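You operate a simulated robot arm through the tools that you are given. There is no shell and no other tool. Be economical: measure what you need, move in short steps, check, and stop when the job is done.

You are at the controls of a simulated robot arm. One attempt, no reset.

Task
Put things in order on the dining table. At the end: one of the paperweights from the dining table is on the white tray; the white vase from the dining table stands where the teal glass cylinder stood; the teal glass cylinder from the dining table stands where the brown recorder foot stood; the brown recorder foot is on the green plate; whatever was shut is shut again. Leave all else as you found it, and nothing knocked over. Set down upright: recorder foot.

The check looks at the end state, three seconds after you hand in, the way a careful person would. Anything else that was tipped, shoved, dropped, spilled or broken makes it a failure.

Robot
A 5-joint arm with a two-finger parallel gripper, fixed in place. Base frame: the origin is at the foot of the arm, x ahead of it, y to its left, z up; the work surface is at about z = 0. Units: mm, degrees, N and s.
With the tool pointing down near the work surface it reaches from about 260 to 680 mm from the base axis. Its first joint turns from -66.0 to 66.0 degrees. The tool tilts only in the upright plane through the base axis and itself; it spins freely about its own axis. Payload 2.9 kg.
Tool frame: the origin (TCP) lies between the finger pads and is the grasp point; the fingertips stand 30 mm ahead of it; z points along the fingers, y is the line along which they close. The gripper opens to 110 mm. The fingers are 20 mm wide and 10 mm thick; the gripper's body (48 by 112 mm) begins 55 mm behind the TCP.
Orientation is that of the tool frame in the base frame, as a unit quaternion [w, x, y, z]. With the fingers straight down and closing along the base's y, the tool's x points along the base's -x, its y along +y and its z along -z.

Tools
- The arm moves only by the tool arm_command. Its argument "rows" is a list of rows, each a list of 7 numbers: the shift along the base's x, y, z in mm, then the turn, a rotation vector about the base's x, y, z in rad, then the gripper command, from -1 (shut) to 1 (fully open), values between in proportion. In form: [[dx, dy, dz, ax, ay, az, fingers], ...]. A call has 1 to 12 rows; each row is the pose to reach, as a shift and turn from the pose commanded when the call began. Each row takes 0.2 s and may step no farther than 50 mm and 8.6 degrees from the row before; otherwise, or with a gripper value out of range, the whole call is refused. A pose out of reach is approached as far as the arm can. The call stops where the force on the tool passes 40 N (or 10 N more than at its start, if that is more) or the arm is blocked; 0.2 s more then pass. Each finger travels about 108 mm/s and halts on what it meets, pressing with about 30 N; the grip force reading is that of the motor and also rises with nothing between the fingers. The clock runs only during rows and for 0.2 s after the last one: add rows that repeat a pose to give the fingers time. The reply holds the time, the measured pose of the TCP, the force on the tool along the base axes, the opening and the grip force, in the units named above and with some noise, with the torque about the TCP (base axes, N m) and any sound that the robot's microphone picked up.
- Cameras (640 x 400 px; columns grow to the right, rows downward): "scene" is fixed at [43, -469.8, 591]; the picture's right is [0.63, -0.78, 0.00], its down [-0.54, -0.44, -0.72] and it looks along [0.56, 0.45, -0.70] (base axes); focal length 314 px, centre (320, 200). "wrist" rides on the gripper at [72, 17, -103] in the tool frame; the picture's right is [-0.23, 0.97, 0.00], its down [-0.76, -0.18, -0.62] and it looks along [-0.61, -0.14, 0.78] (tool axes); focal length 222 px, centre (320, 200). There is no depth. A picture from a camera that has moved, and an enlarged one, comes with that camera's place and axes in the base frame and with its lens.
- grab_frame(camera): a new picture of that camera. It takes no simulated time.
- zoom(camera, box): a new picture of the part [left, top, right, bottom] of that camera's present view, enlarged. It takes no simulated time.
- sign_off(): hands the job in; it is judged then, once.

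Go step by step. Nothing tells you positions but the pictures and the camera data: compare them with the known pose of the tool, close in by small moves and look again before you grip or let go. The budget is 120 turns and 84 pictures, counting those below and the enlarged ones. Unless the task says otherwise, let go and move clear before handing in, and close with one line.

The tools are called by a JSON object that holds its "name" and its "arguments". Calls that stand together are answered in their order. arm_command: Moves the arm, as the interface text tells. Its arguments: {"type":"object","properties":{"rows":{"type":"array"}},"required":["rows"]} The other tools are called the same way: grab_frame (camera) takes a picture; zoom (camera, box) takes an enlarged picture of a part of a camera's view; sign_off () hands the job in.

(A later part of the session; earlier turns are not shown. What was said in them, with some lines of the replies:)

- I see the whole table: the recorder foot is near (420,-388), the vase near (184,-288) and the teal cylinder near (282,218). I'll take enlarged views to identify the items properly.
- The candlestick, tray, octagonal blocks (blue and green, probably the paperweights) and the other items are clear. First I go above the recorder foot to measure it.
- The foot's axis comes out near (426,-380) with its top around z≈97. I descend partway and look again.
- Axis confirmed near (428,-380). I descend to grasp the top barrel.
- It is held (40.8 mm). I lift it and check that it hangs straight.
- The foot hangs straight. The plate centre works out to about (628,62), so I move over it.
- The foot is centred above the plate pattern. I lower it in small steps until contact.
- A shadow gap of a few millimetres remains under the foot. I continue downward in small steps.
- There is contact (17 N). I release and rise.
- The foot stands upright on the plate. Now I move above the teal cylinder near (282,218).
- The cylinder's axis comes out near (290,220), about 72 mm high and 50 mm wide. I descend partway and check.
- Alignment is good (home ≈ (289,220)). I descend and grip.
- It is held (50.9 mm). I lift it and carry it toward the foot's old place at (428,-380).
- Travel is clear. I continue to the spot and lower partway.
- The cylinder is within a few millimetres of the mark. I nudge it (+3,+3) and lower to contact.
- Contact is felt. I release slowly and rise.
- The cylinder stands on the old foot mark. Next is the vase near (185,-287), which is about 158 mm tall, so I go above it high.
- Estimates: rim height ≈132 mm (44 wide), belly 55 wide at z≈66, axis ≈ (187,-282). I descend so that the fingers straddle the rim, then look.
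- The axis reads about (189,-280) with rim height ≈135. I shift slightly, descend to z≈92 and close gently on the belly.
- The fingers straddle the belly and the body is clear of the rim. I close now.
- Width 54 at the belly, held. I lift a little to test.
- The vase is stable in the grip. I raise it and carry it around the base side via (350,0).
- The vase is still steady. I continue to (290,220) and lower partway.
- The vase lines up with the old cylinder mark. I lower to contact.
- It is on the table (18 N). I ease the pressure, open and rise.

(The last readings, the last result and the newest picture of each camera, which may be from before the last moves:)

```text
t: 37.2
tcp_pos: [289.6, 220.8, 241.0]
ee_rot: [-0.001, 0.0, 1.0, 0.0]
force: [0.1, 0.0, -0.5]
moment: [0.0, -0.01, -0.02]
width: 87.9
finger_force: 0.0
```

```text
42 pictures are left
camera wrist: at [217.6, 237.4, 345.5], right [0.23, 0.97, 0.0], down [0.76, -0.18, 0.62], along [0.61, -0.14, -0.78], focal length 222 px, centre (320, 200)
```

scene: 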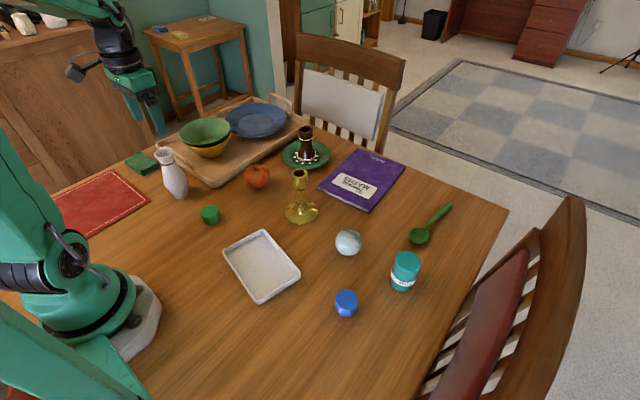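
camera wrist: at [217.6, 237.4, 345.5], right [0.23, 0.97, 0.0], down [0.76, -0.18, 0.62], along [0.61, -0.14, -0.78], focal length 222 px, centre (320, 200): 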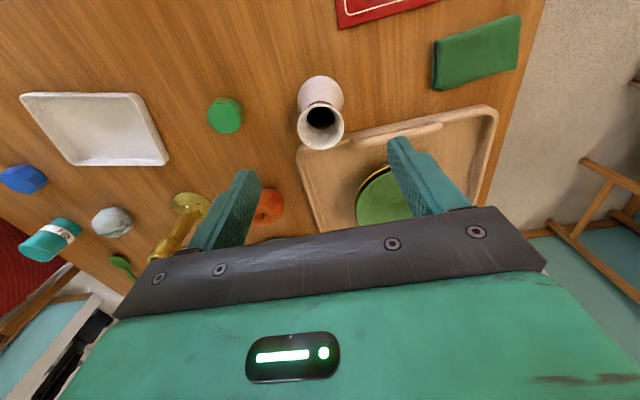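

The vase stands where the cylinder stood. Next is the green octagonal paperweight near (287,75), which is close to the tray.

{"name": "arm_command", "arguments": {"rows": [[0, -36, 0, 0, 0, 0, 0.6], [0, -72, 0, 0, 0, 0, 0.6], [0, -108, 0, 0, 0, 0, 0.6], [-2, -145, 0, 0, 0, 0, 0.6], [-2, -145, -45, 0, 0, 0, 0.6], [-2, -145, -90, 0, 0, 0, 0.6], [-2, -145, -120, 0, 0, 0, 0.6], [-2, -145, -120, 0, 0, 0, 0.6]]}}

{"name": "grab_frame", "arguments": {"camera": "wrist"}}

{"name": "zoom", "arguments": {"camera": "scene", "box": [170, 190, 250, 250]}}

```text
t: 39.0
tcp_pos: [287.8, 74.0, 120.1]
ee_rot: [0.0, 0.0, 1.0, -0.001]
force: [-0.4, 1.0, 0.3]
moment: [-0.03, 0.0, 0.02]
width: 88.2
finger_force: 0.0
```

```text
41 pictures are left
camera wrist: at [214.7, 90.4, 223.9], right [0.23, 0.97, 0.0], down [0.76, -0.18, 0.62], along [0.61, -0.14, -0.78], focal length 222 px, centre (320, 200)
```

wrist: 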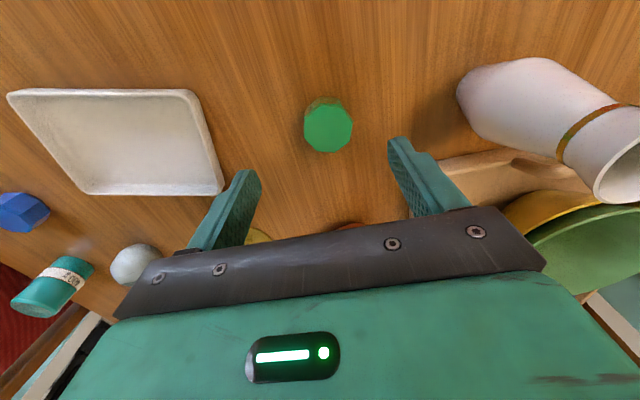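

```text
6.67 times, centred on (210, 220) of scene
camera zoom: at [43.0, -469.8, 591.0], right [0.63, -0.78, 0.0], down [-0.54, -0.44, -0.72], along [0.56, 0.45, -0.7], focal length 2096 px, centre (1053, 67)
```

zoom: 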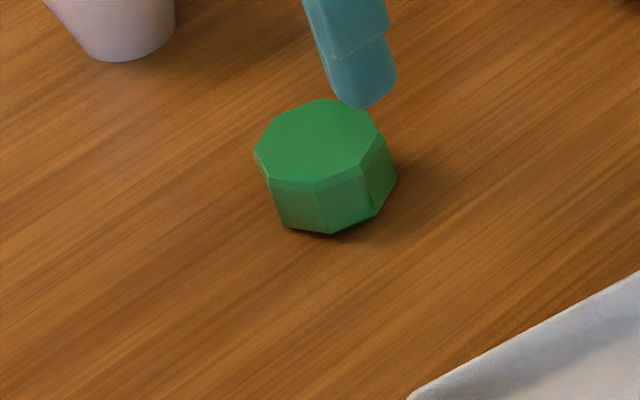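

The block's centre is about (290,81), ~27 mm high and ~44 mm across. I zoom to read the facet orientation.

{"name": "zoom", "arguments": {"camera": "wrist", "box": [280, 80, 376, 140]}}

```text
6.67 times, centred on (328, 110) of wrist
camera zoom: at [214.7, 90.4, 223.9], right [0.23, 0.97, 0.0], down [0.76, -0.18, 0.62], along [0.61, -0.14, -0.78], focal length 1481 px, centre (267, 800)
```

zoom: 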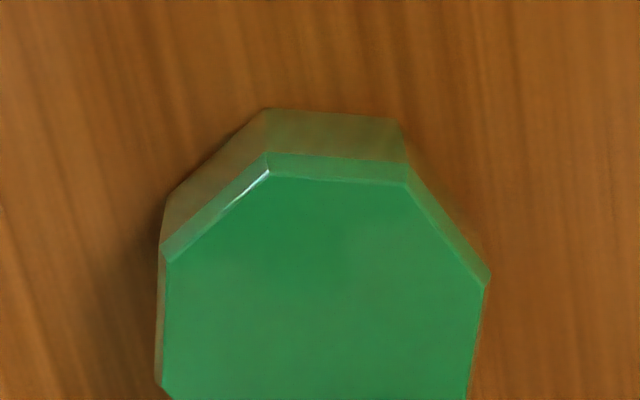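

The facets call for about an 18° turn, with the centre at (292,80.5). I turn, descend and check.

{"name": "arm_command", "arguments": {"rows": [[2, 2, 0, 0, 0, -0.104, 0.5], [4, 4, 0, 0, 0, -0.208, 0.5], [5, 6, -10, 0, 0, -0.312, 0.5], [5, 6, -45, 0, 0, -0.312, 0.5], [5, 6, -60, 0, 0, -0.312, 0.5], [5, 6, -60, 0, 0, -0.312, 0.5]]}}

{"name": "grab_frame", "arguments": {"camera": "wrist"}}

```text
t: 40.4
tcp_pos: [291.9, 79.0, 61.4]
ee_rot: [0.001, 0.155, 0.988, 0.001]
force: [0.5, 0.0, 0.2]
moment: [0.04, 0.04, -0.02]
width: 82.6
finger_force: 0.1
```

```text
38 pictures are left
camera wrist: at [228.6, 118.2, 164.8], right [0.51, 0.86, 0.0], down [0.67, -0.4, 0.62], along [0.53, -0.32, -0.78], focal length 222 px, centre (320, 200)
```

wrist: 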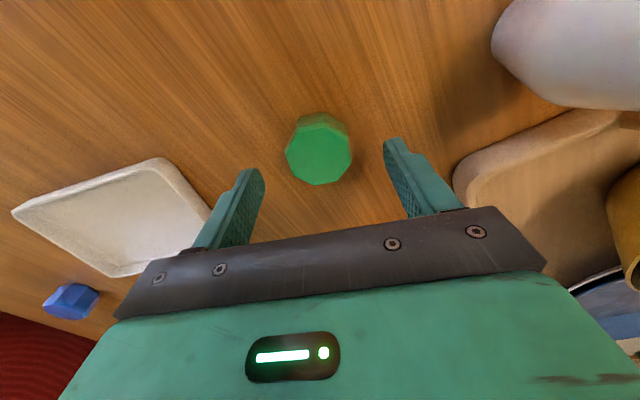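

The block is centred between the fingers. I descend and grip.

{"name": "arm_command", "arguments": {"rows": [[0, 1, -12, 0, 0, 0, 0.5], [0, 1, -25, 0, 0, 0, 0.5], [0, 1, -25, 0, 0, 0, 0.1], [0, 1, -25, 0, 0, 0, -0.5], [0, 1, -25, 0, 0, 0, -0.5]]}}

{"name": "grab_frame", "arguments": {"camera": "wrist"}}

```text
t: 41.6
tcp_pos: [292.6, 81.5, 35.5]
ee_rot: [0.0, 0.155, 0.988, 0.0]
force: [-0.3, -1.3, 0.0]
moment: [-0.02, 0.03, -0.01]
width: 43.6
finger_force: 29.8
```

```text
37 pictures are left
camera wrist: at [229.1, 119.7, 139.4], right [0.51, 0.86, 0.0], down [0.67, -0.4, 0.62], along [0.53, -0.32, -0.78], focal length 222 px, centre (320, 200)
```

wrist: 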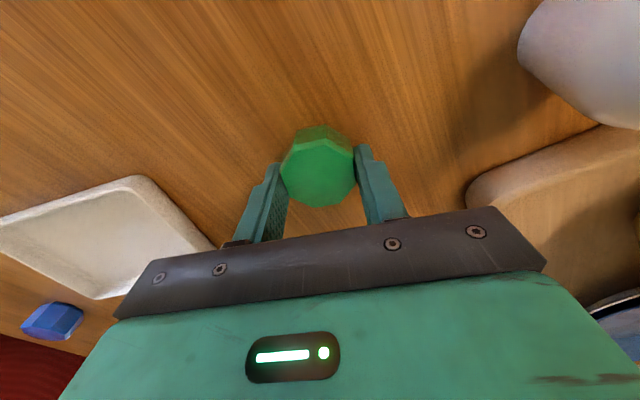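

It is held (43.6 mm). The tray centre computes to about (272,-121), so I lift and carry the block there.

{"name": "arm_command", "arguments": {"rows": [[0, 0, 35, 0, 0, 0, -0.5], [0, 0, 75, 0, 0, 0, -0.5], [-3, -40, 75, 0, 0, 0, -0.5], [-7, -81, 75, 0, 0, 0, -0.5], [-10, -121, 75, 0, 0, 0, -0.5], [-14, -162, 75, 0, 0, 0, -0.5], [-17, -202, 75, 0, 0, 0, -0.5], [-17, -202, 45, 0, 0, 0, -0.5], [-17, -202, 45, 0, 0, 0, -0.5]]}}

{"name": "grab_frame", "arguments": {"camera": "wrist"}}

{"name": "zoom", "arguments": {"camera": "scene", "box": [190, 210, 350, 330]}}

```text
t: 43.6
tcp_pos: [279.7, -120.5, 76.9]
ee_rot: [0.0, 0.154, 0.988, 0.0]
force: [0.1, 0.6, -1.1]
moment: [0.02, 0.0, 0.01]
width: 43.2
finger_force: 30.0
```

```text
36 pictures are left
camera wrist: at [215.2, -81.5, 181.1], right [0.51, 0.86, 0.0], down [0.67, -0.4, 0.62], along [0.53, -0.32, -0.78], focal length 222 px, centre (320, 200)
```

wrist: 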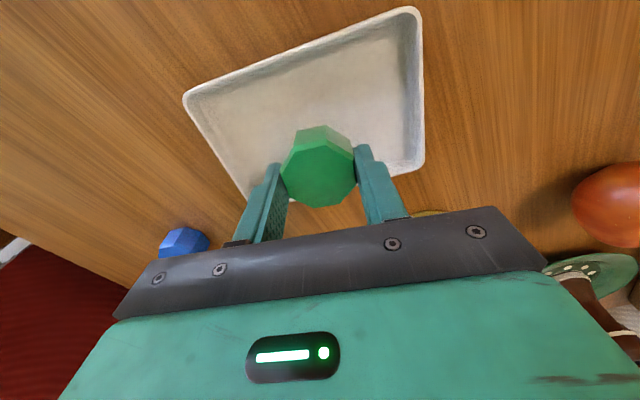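

```text
3.33 times, centred on (270, 270) of scene
camera zoom: at [43.0, -469.8, 591.0], right [0.63, -0.78, 0.0], down [-0.54, -0.44, -0.72], along [0.56, 0.45, -0.7], focal length 1048 px, centre (487, -33)
```

zoom: 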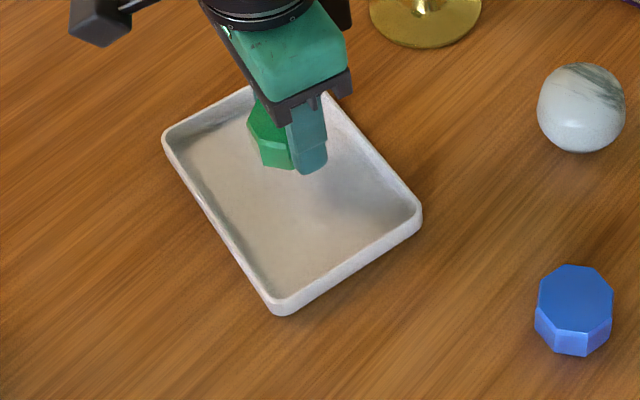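

The block is above the tray centre. I lower gradually to contact.

{"name": "arm_command", "arguments": {"rows": [[-3, -3, -15, 0, 0, 0, -0.5], [-3, -3, -27, 0, 0, 0, -0.5], [-3, -3, -30, 0, 0, 0, -0.5], [-3, -3, -32, 0, 0, 0, -0.5], [-3, -3, -33, 0, 0, 0, -0.5], [-3, -3, -34, 0, 0, 0, -0.5]]}}

{"name": "zoom", "arguments": {"camera": "scene", "box": [210, 220, 310, 295]}}

```text
t: 45.0
tcp_pos: [274.5, -122.3, 45.3]
ee_rot: [-0.001, 0.155, 0.988, 0.0]
force: [-0.5, 1.0, -1.3]
moment: [0.0, 0.0, 0.0]
width: 43.7
finger_force: 29.8
```

```text
5.33 times, centred on (260, 258) of scene
camera zoom: at [43.0, -469.8, 591.0], right [0.63, -0.78, 0.0], down [-0.54, -0.44, -0.72], along [0.56, 0.45, -0.7], focal length 1677 px, centre (640, -107)
```

zoom: 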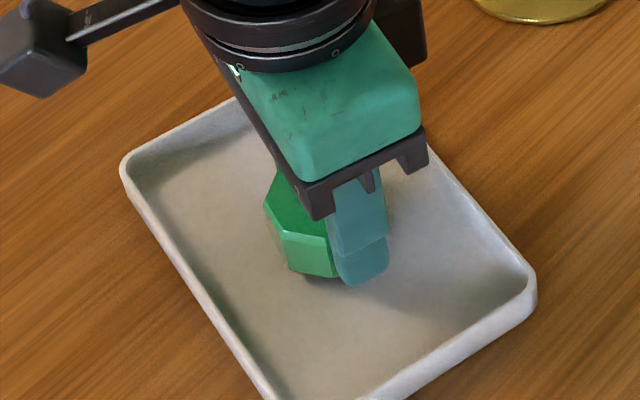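

No contact yet and the block still hovers slightly. I continue down in 1 mm steps.

{"name": "arm_command", "arguments": {"rows": [[0, 0, -1, 0, 0, 0, -0.5], [0, 0, -2, 0, 0, 0, -0.5], [0, 0, -3, 0, 0, 0, -0.5], [0, 0, -4, 0, 0, 0, -0.5], [0, 0, -4, 0, 0, 0, -0.5]]}}

```text
t: 46.2
tcp_pos: [274.3, -122.6, 42.2]
ee_rot: [0.0, 0.154, 0.988, 0.0]
force: [0.4, -0.2, -0.8]
moment: [-0.01, -0.01, -0.03]
width: 43.8
finger_force: 30.0
```

{"name": "arm_command", "arguments": {"rows": [[0, 0, -1, 0, 0, 0, -0.5], [0, 0, -2, 0, 0, 0, -0.5], [0, 0, -2, 0, 0, 0, -0.5]]}}

```text
t: 47.0
tcp_pos: [273.8, -123.3, 41.4]
ee_rot: [0.0, 0.155, 0.988, -0.001]
force: [-1.4, 0.2, 4.3]
moment: [-0.02, 0.03, -0.01]
width: 43.7
finger_force: 30.1
```

Light contact now. I release and rise clear.

{"name": "arm_command", "arguments": {"rows": [[0, 0, 0, 0, 0, 0, -0.1], [0, 0, 0, 0, 0, 0, 0.2], [0, 0, 0, 0, 0, 0, 0.3], [0, 0, 30, 0, 0, 0, 0.3], [0, 0, 75, 0, 0, 0, 0.3], [0, 0, 120, 0, 0, 0, 0.3], [0, 0, 165, 0, 0, 0, 0.3], [0, 0, 200, 0, 0, 0, 0.3]]}}

{"name": "grab_frame", "arguments": {"camera": "scene"}}

{"name": "grab_frame", "arguments": {"camera": "wrist"}}

```text
t: 48.8
tcp_pos: [272.4, -121.1, 240.1]
ee_rot: [0.0, 0.155, 0.988, 0.0]
force: [-0.5, 1.0, -0.3]
moment: [-0.07, -0.01, 0.01]
width: 71.6
finger_force: 0.1
```

```text
33 pictures are left
```

scene: 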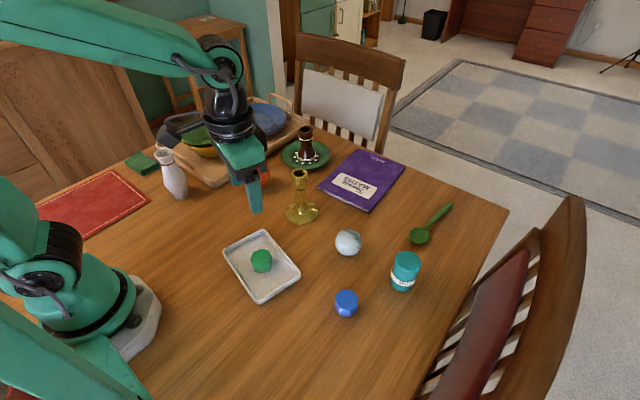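

```text
32 pictures are left
camera wrist: at [208.5, -82.6, 343.9], right [0.51, 0.86, 0.0], down [0.67, -0.4, 0.62], along [0.53, -0.32, -0.78], focal length 222 px, centre (320, 200)
```

wrist: 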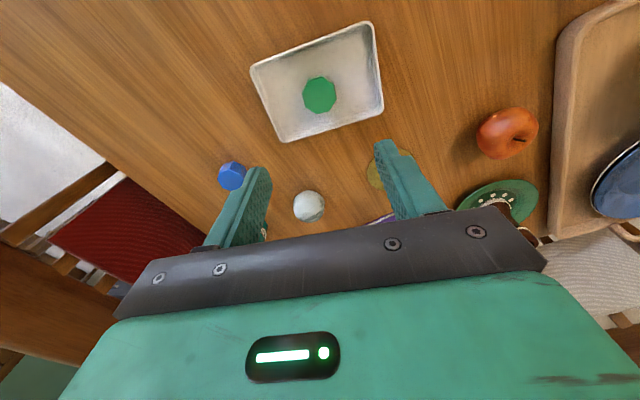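

Everything is in place: the foot is upright on the green plate, the cylinder and vase stand on their new marks, the green paperweight is on the tray, and nothing else has moved. The arm is clear, so I hand in.

{"name": "sign_off", "arguments": {}}

```text
The job is handed in.
```

The job is handed in, and all four items are where you asked, with nothing knocked over. The recorder foot is upright on the green plate, the teal cylinder is where the foot stood, and the vase is where the cylinder stood. The green octagonal block is on the white tray: I took the two octagonal blocks, green and blue, to be the paperweights, judging by looks alone. I opened nothing, so there was nothing to shut again.
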